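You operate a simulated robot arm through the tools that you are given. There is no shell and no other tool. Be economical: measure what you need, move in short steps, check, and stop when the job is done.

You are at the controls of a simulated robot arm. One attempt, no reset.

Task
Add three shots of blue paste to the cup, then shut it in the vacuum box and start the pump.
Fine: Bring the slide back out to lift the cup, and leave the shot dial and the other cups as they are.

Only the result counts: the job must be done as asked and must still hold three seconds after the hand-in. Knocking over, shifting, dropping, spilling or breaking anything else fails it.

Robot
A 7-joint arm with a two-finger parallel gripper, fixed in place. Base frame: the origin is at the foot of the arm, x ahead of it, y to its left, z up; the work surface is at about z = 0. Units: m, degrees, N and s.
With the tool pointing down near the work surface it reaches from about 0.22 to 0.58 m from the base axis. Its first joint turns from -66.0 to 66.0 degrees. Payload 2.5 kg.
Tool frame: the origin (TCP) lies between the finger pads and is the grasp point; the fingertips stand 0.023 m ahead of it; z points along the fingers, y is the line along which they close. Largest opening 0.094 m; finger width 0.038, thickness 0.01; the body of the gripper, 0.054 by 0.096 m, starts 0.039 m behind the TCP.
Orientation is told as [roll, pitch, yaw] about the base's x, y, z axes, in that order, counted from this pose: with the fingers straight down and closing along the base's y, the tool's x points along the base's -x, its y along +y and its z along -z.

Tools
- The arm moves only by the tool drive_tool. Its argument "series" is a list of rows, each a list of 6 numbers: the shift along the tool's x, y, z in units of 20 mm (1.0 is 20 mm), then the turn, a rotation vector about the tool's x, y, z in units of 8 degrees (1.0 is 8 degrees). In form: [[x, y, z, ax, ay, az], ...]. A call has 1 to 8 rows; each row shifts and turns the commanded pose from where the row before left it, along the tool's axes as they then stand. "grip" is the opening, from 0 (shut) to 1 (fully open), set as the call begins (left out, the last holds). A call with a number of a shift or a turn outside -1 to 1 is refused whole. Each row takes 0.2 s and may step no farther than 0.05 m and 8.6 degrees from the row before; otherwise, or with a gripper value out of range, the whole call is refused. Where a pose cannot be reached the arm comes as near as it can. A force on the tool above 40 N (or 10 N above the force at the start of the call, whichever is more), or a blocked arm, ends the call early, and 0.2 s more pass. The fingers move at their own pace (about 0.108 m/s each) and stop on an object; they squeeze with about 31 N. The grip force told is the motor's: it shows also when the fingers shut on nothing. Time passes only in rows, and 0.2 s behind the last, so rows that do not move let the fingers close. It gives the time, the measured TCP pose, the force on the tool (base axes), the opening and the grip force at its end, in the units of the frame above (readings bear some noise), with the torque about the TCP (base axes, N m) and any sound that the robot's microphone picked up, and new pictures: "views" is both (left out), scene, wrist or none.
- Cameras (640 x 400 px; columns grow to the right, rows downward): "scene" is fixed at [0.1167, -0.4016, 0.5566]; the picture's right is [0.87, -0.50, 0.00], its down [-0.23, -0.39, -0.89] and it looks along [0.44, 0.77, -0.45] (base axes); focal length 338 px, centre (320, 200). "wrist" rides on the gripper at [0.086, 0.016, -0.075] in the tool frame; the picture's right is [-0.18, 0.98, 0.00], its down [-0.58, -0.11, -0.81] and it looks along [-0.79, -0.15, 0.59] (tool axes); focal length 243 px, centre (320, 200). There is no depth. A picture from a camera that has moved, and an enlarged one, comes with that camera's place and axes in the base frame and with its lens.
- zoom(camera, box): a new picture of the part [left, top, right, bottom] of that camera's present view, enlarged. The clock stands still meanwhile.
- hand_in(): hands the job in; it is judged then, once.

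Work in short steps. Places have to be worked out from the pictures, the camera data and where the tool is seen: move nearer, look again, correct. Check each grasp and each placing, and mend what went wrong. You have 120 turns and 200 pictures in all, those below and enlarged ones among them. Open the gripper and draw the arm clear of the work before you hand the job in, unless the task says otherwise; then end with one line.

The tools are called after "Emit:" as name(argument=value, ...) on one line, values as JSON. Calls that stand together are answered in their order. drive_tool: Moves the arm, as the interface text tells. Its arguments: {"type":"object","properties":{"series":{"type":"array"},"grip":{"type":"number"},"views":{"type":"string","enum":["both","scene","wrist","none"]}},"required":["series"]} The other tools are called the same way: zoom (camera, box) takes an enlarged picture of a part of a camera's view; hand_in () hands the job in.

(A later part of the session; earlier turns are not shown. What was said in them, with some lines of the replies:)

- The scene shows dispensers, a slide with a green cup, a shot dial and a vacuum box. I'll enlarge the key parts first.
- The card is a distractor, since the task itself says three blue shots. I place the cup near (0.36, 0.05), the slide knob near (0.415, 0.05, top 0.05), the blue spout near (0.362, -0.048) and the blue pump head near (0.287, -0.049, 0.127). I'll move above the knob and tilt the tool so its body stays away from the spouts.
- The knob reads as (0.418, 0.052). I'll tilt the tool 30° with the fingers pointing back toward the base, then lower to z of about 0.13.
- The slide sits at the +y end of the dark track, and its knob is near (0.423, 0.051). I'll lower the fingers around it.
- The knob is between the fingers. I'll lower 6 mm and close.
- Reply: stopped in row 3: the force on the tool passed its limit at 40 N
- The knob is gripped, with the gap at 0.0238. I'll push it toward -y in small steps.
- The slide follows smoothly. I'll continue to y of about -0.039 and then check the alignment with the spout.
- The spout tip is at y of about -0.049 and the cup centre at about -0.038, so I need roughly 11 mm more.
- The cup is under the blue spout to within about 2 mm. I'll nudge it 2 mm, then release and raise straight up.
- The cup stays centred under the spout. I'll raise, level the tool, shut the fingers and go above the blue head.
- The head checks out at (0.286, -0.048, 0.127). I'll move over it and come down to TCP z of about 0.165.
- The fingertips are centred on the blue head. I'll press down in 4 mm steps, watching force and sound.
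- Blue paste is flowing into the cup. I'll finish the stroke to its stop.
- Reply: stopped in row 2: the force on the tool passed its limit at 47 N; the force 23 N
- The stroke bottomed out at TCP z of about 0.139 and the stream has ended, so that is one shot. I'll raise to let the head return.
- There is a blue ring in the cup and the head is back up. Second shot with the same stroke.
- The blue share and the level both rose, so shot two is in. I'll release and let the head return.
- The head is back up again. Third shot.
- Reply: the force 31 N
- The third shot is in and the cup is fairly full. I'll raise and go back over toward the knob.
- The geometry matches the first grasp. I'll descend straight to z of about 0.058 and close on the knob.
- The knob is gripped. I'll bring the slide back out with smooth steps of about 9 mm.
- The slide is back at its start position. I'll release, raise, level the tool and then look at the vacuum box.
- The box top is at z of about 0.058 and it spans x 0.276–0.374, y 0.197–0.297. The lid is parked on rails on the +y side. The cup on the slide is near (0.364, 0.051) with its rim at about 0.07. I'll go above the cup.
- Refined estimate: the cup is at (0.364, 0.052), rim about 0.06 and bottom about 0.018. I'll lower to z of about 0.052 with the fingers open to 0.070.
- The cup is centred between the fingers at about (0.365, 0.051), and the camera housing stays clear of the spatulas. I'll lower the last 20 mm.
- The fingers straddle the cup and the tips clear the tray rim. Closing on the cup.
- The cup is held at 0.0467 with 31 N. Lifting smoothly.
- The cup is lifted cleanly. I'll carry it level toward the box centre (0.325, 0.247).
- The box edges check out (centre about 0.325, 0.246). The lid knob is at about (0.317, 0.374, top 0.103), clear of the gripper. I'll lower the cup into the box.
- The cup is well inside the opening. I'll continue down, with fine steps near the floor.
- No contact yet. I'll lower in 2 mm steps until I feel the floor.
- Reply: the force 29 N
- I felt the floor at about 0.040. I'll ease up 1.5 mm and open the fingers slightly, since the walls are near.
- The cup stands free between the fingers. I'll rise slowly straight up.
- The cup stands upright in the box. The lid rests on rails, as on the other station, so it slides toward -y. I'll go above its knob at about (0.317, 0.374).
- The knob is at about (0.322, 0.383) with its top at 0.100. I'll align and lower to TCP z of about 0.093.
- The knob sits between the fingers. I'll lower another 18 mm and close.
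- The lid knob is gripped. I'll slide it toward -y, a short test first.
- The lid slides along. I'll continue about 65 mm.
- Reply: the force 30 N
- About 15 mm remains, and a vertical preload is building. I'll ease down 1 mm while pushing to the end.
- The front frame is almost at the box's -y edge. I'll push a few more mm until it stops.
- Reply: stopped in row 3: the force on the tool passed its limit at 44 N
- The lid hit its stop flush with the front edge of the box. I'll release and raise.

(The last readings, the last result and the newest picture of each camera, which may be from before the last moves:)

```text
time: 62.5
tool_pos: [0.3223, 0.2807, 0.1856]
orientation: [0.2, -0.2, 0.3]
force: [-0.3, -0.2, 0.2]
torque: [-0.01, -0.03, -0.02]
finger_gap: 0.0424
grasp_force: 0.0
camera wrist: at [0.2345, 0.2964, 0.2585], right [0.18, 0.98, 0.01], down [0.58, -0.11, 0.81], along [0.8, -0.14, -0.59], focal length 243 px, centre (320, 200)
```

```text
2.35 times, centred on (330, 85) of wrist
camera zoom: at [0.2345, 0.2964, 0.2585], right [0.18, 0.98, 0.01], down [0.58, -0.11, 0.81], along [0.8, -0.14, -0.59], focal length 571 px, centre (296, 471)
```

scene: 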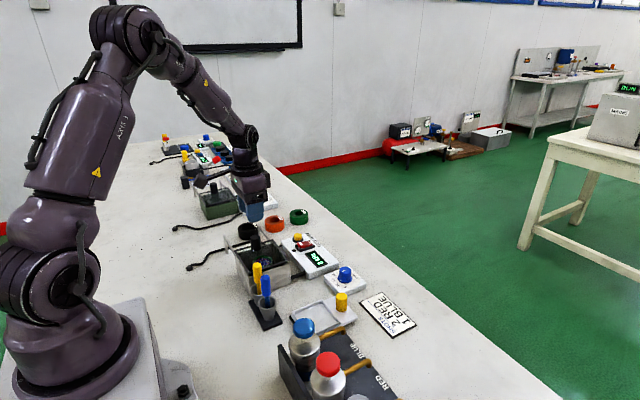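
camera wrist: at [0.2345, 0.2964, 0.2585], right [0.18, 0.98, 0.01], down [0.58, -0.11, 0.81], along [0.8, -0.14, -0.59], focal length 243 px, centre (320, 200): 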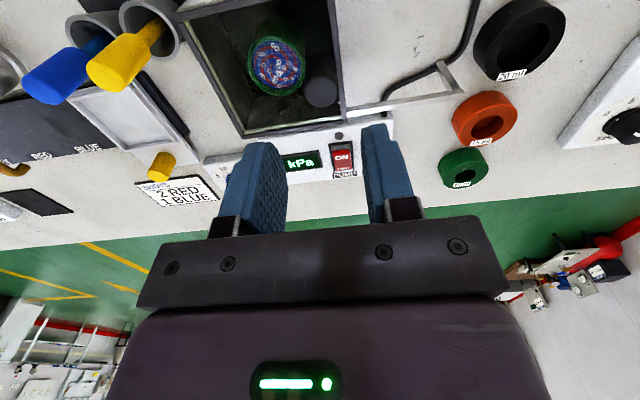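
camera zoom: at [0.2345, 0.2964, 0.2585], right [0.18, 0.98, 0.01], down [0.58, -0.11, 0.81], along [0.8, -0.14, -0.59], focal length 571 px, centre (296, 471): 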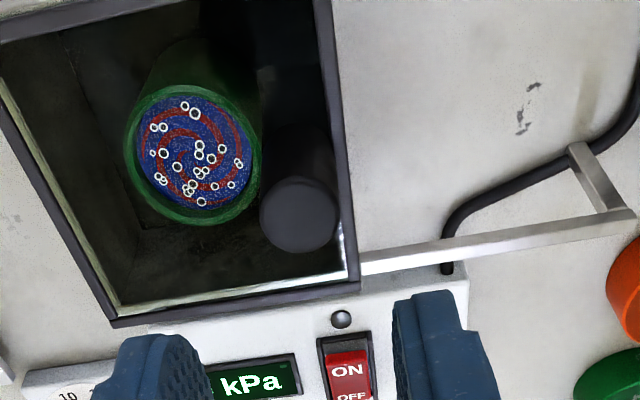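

The lid is shut over the cup. The red rocker's ON end is at about (0.447, 0.287, z 0.036). I'll shut the fingers, move over it and tilt 16° so only the fingertip corner presses.

Emit:
drive_tool(series=[[-0.9, 0.05, -0.2, 0, 0, 0], [-0.9, 0.05, 0, 0, 0, 0], [-0.9, 0.05, 0, 0, 0, 0], [-0.9, 0.05, 0, 0, 0, 0], [-0.9, 0.05, 0, 0, 0, 0], [-0.9, 0, 0, 0, 0, 0], [0, 0, 0, 0, 1, 0], [0, 0, 0, 0, 1, 0]], grip=0)

Emit:
zoom(camera="wrist", box=[200, 0, 480, 180])

Emit:
zoom(camera="scene", box=[265, 195, 355, 265])

```text
time: 64.3
tool_pos: [0.4292, 0.2862, 0.1894]
orientation: [0.3, 15.9, 0.3]
force: [0.6, 0.3, 0.4]
torque: [0.02, 0.0, 0.03]
finger_gap: 0.0002
grasp_force: 31.2
camera wrist: at [0.3659, 0.3015, 0.2844], right [0.17, 0.98, -0.05], down [0.78, -0.11, 0.62], along [0.6, -0.14, -0.79], focal length 243 px, centre (320, 200)
```

scene: 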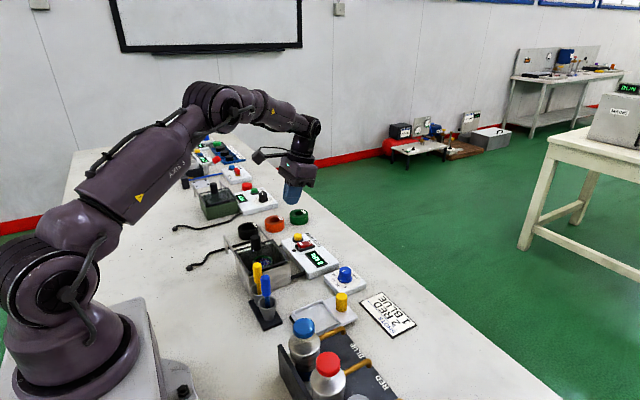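
wrist: 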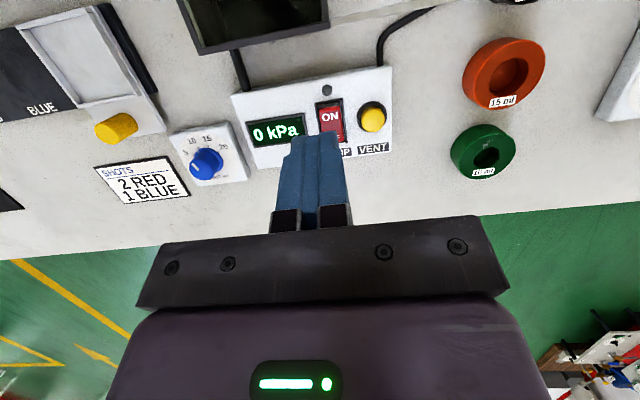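

```text
2.22 times, centred on (340, 90) of wrist
camera zoom: at [0.3659, 0.3015, 0.2844], right [0.17, 0.98, -0.05], down [0.78, -0.11, 0.62], along [0.6, -0.14, -0.79], focal length 539 px, centre (276, 444)
```

zoom: 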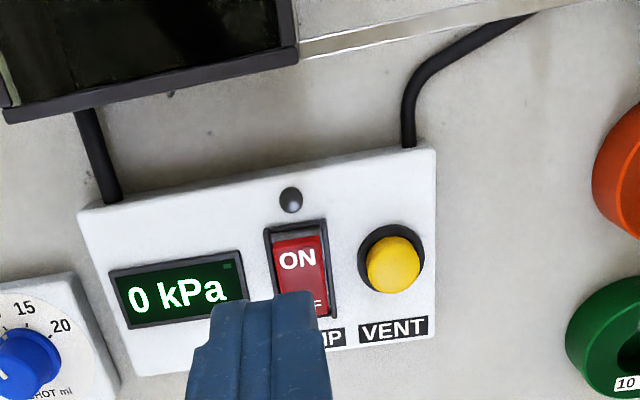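

```text
5.71 times, centred on (310, 230) of scene
camera zoom: at [0.1167, -0.4016, 0.5566], right [0.87, -0.5, 0.0], down [-0.23, -0.39, -0.89], along [0.44, 0.77, -0.45], focal length 1929 px, centre (377, 29)
```

zoom: 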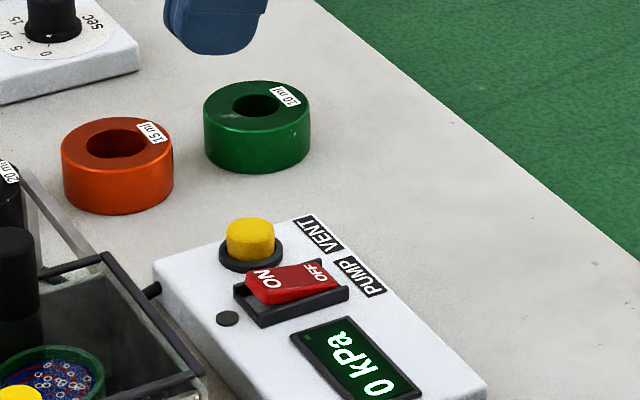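

The raised ON end spans x 0.439–0.455 at y 0.2855. I'll descend with the fingertip corner at x of about 0.446, stopping just above it.

Emit:
drive_tool(series=[[-0.301, 0, 0.906, 0, 0, 0], [-0.301, 0, 0.906, 0, 0, 0], [-0.301, 0, 0.906, 0, 0, 0], [-0.301, 0, 0.906, 0, 0, 0], [-0.301, 0, 0.906, 0, 0, 0], [-0.301, 0, 0.906, 0, 0, 0]])

Emit:
zoom(camera="scene", box=[265, 195, 355, 265])

Emit:
zoom(camera="wrist", box=[200, 0, 480, 180])

```text
time: 65.7
tool_pos: [0.4347, 0.2866, 0.0752]
orientation: [0.4, 15.7, 0.2]
force: [0.5, -0.3, 0.9]
torque: [0.02, 0.02, 0.01]
finger_gap: 0.0001
grasp_force: 31.4
camera wrist: at [0.3709, 0.3021, 0.1694], right [0.17, 0.98, -0.04], down [0.78, -0.11, 0.62], along [0.6, -0.14, -0.79], focal length 243 px, centre (320, 200)
```

scene: 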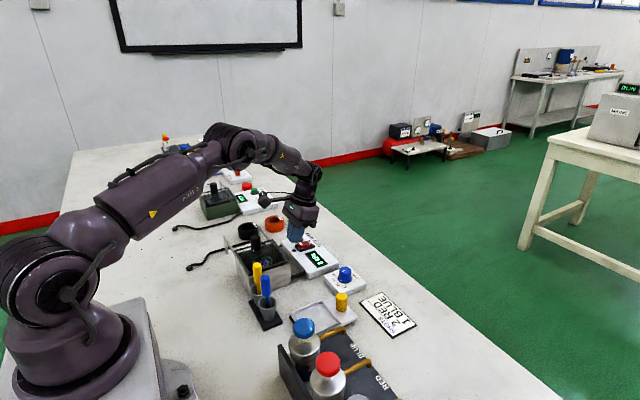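
wrist: 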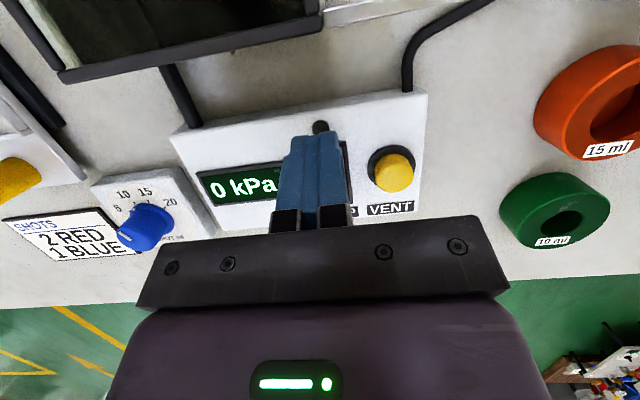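

```text
5.71 times, centred on (310, 230) of scene
camera zoom: at [0.1167, -0.4016, 0.5566], right [0.87, -0.5, 0.0], down [-0.23, -0.39, -0.89], along [0.44, 0.77, -0.45], focal length 1929 px, centre (377, 29)
```

zoom: 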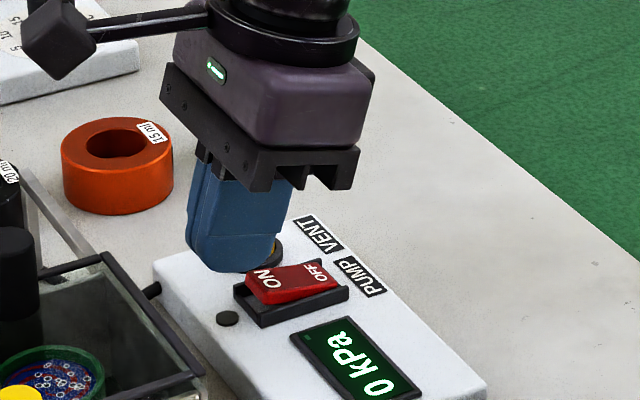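

```text
2.22 times, centred on (340, 90) of wrist
camera zoom: at [0.3709, 0.3021, 0.1694], right [0.17, 0.98, -0.04], down [0.78, -0.11, 0.62], along [0.6, -0.14, -0.79], focal length 539 px, centre (276, 444)
```

zoom: 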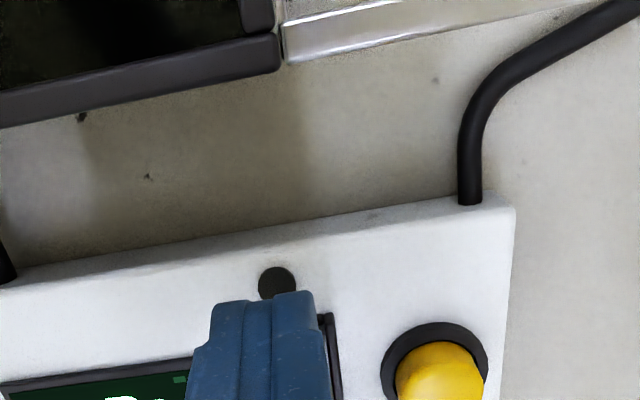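

The corner is just above the ON end. I'll shift 1.5 mm toward +x and press down in small steps.

Emit:
drive_tool(series=[[-0.16, 0, 0.22, 0, 0, 0], [-0.055, 0, 0.19, 0, 0, 0], [-0.055, 0, 0.19, 0, 0, 0], [-0.04, 0, 0.14, 0, 0, 0]])

Emit:
zoom(camera="scene", box=[265, 195, 355, 265])

```text
time: 66.7
tool_pos: [0.4369, 0.2863, 0.0592]
orientation: [0.3, 15.6, 0.3]
force: [-0.4, -1.5, 4.2]
torque: [-0.03, 0.0, -0.01]
finger_gap: 0.0001
grasp_force: 30.7
heard: click
camera wrist: at [0.3731, 0.3027, 0.1541], right [0.17, 0.98, -0.04], down [0.78, -0.11, 0.62], along [0.6, -0.14, -0.79], focal length 243 px, centre (320, 200)
```

scene: 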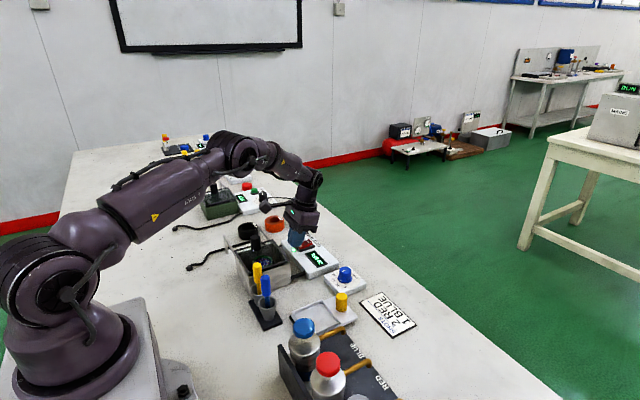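
wrist: 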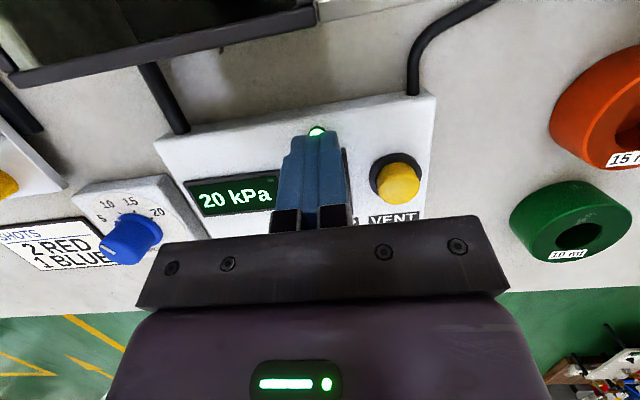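

```text
5.71 times, centred on (310, 230) of scene
camera zoom: at [0.1166, -0.4016, 0.5566], right [0.87, -0.5, 0.0], down [-0.23, -0.39, -0.89], along [0.44, 0.77, -0.45], focal length 1929 px, centre (377, 29)
```

zoom: 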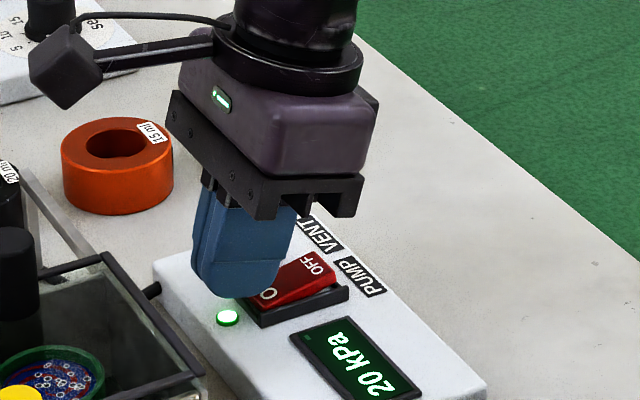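

It clicked, the green lamp is lit and the gauge is climbing (20 kPa). I'll lift straight up and clear, and open the gripper.

Emit:
drive_tool(series=[[0.137, 0, -0.48, 0, 0, 0], [0.274, 0, -0.962, 0, 0, 0], [0.274, 0, -0.962, 0, 0, 0], [0.274, 0, -0.962, 0, 0, 0], [0.274, 0, -0.962, 0, 0, 0], [0.274, 0, -0.962, 0, 0, 0], [0.274, 0, -0.962, 0, 0, 0], [0.274, 0, -0.962, 0, 0, 0]], views="none")

Emit:
drive_tool(series=[[0, 0, -1, 0, -1, 0], [0, 0, -1, 0, -1, 0], [0, 0, -0.5, 0, 0, 0], [0, 0, 0, 0, 0, 0], [0, 0, 0, 0, 0, 0], [0, 0, 0, 0, 0, 0], [0, 0, 0, 0, 0, 0]], grip=1)

Emit:
zoom(camera="scene", box=[215, 205, 345, 305])

Emit:
zoom(camera="scene", box=[220, 270, 440, 400])

```text
time: 68.5
tool_pos: [0.4361, 0.2851, 0.2083]
orientation: [0.3, 15.8, 0.4]
force: [-0.4, -0.2, -0.1]
torque: [0.01, 0.01, 0.01]
finger_gap: 0.0002
grasp_force: 31.0
```

```text
time: 70.1
tool_pos: [0.4445, 0.2852, 0.2585]
orientation: [0.3, -0.3, 0.2]
force: [-0.8, -0.2, 0.3]
torque: [-0.02, 0.0, -0.02]
finger_gap: 0.0939
grasp_force: 0.1
camera wrist: at [0.3566, 0.3016, 0.3312], right [0.18, 0.98, 0.01], down [0.58, -0.11, 0.81], along [0.8, -0.14, -0.59], focal length 243 px, centre (320, 200)
```

scene: 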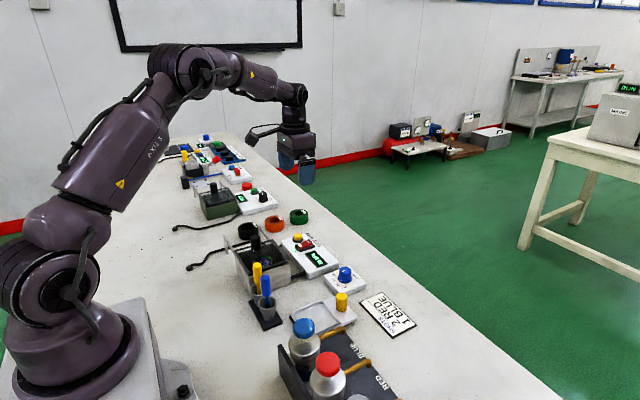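
wrist: 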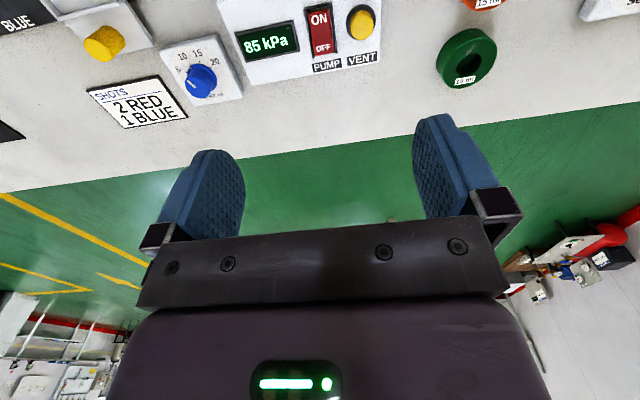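

```text
4.00 times, centred on (280, 255) of scene
camera zoom: at [0.1167, -0.4016, 0.5566], right [0.87, -0.5, 0.0], down [-0.23, -0.39, -0.89], along [0.44, 0.77, -0.45], focal length 1350 px, centre (480, -20)
```

zoom: 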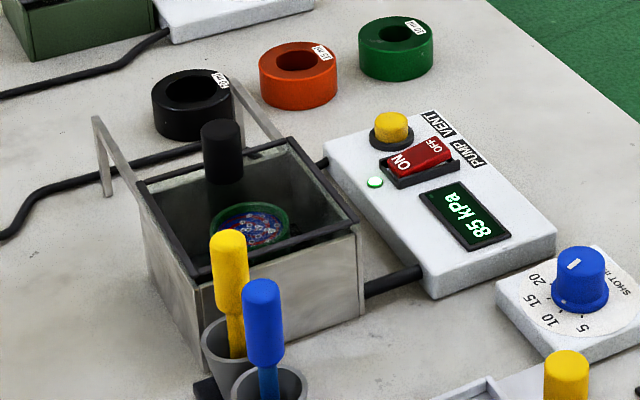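

```text
2.91 times, centred on (330, 335) of scene
camera zoom: at [0.1167, -0.4016, 0.5566], right [0.87, -0.5, 0.0], down [-0.23, -0.39, -0.89], along [0.44, 0.77, -0.45], focal length 982 px, centre (291, -193)
```

zoom: 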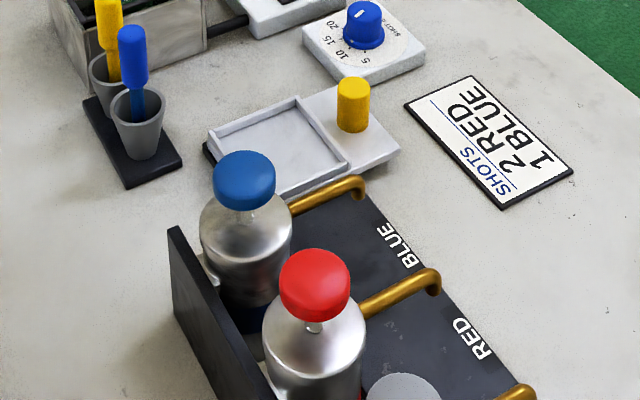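

The vacuum reads 85 kPa, the lid is shut, the pump is on, the slide is out, and the dial and other cups are untouched. The arm is clear with the gripper open, so I'm handing in.

Emit:
hand_in()

```text
The job is handed in.
```

I added three shots of blue paste to the cup, brought the slide back out, shut the cup in the vacuum box and started the pump; the gauge read 85 kPa at hand-in, and the shot dial and other cups were not touched.
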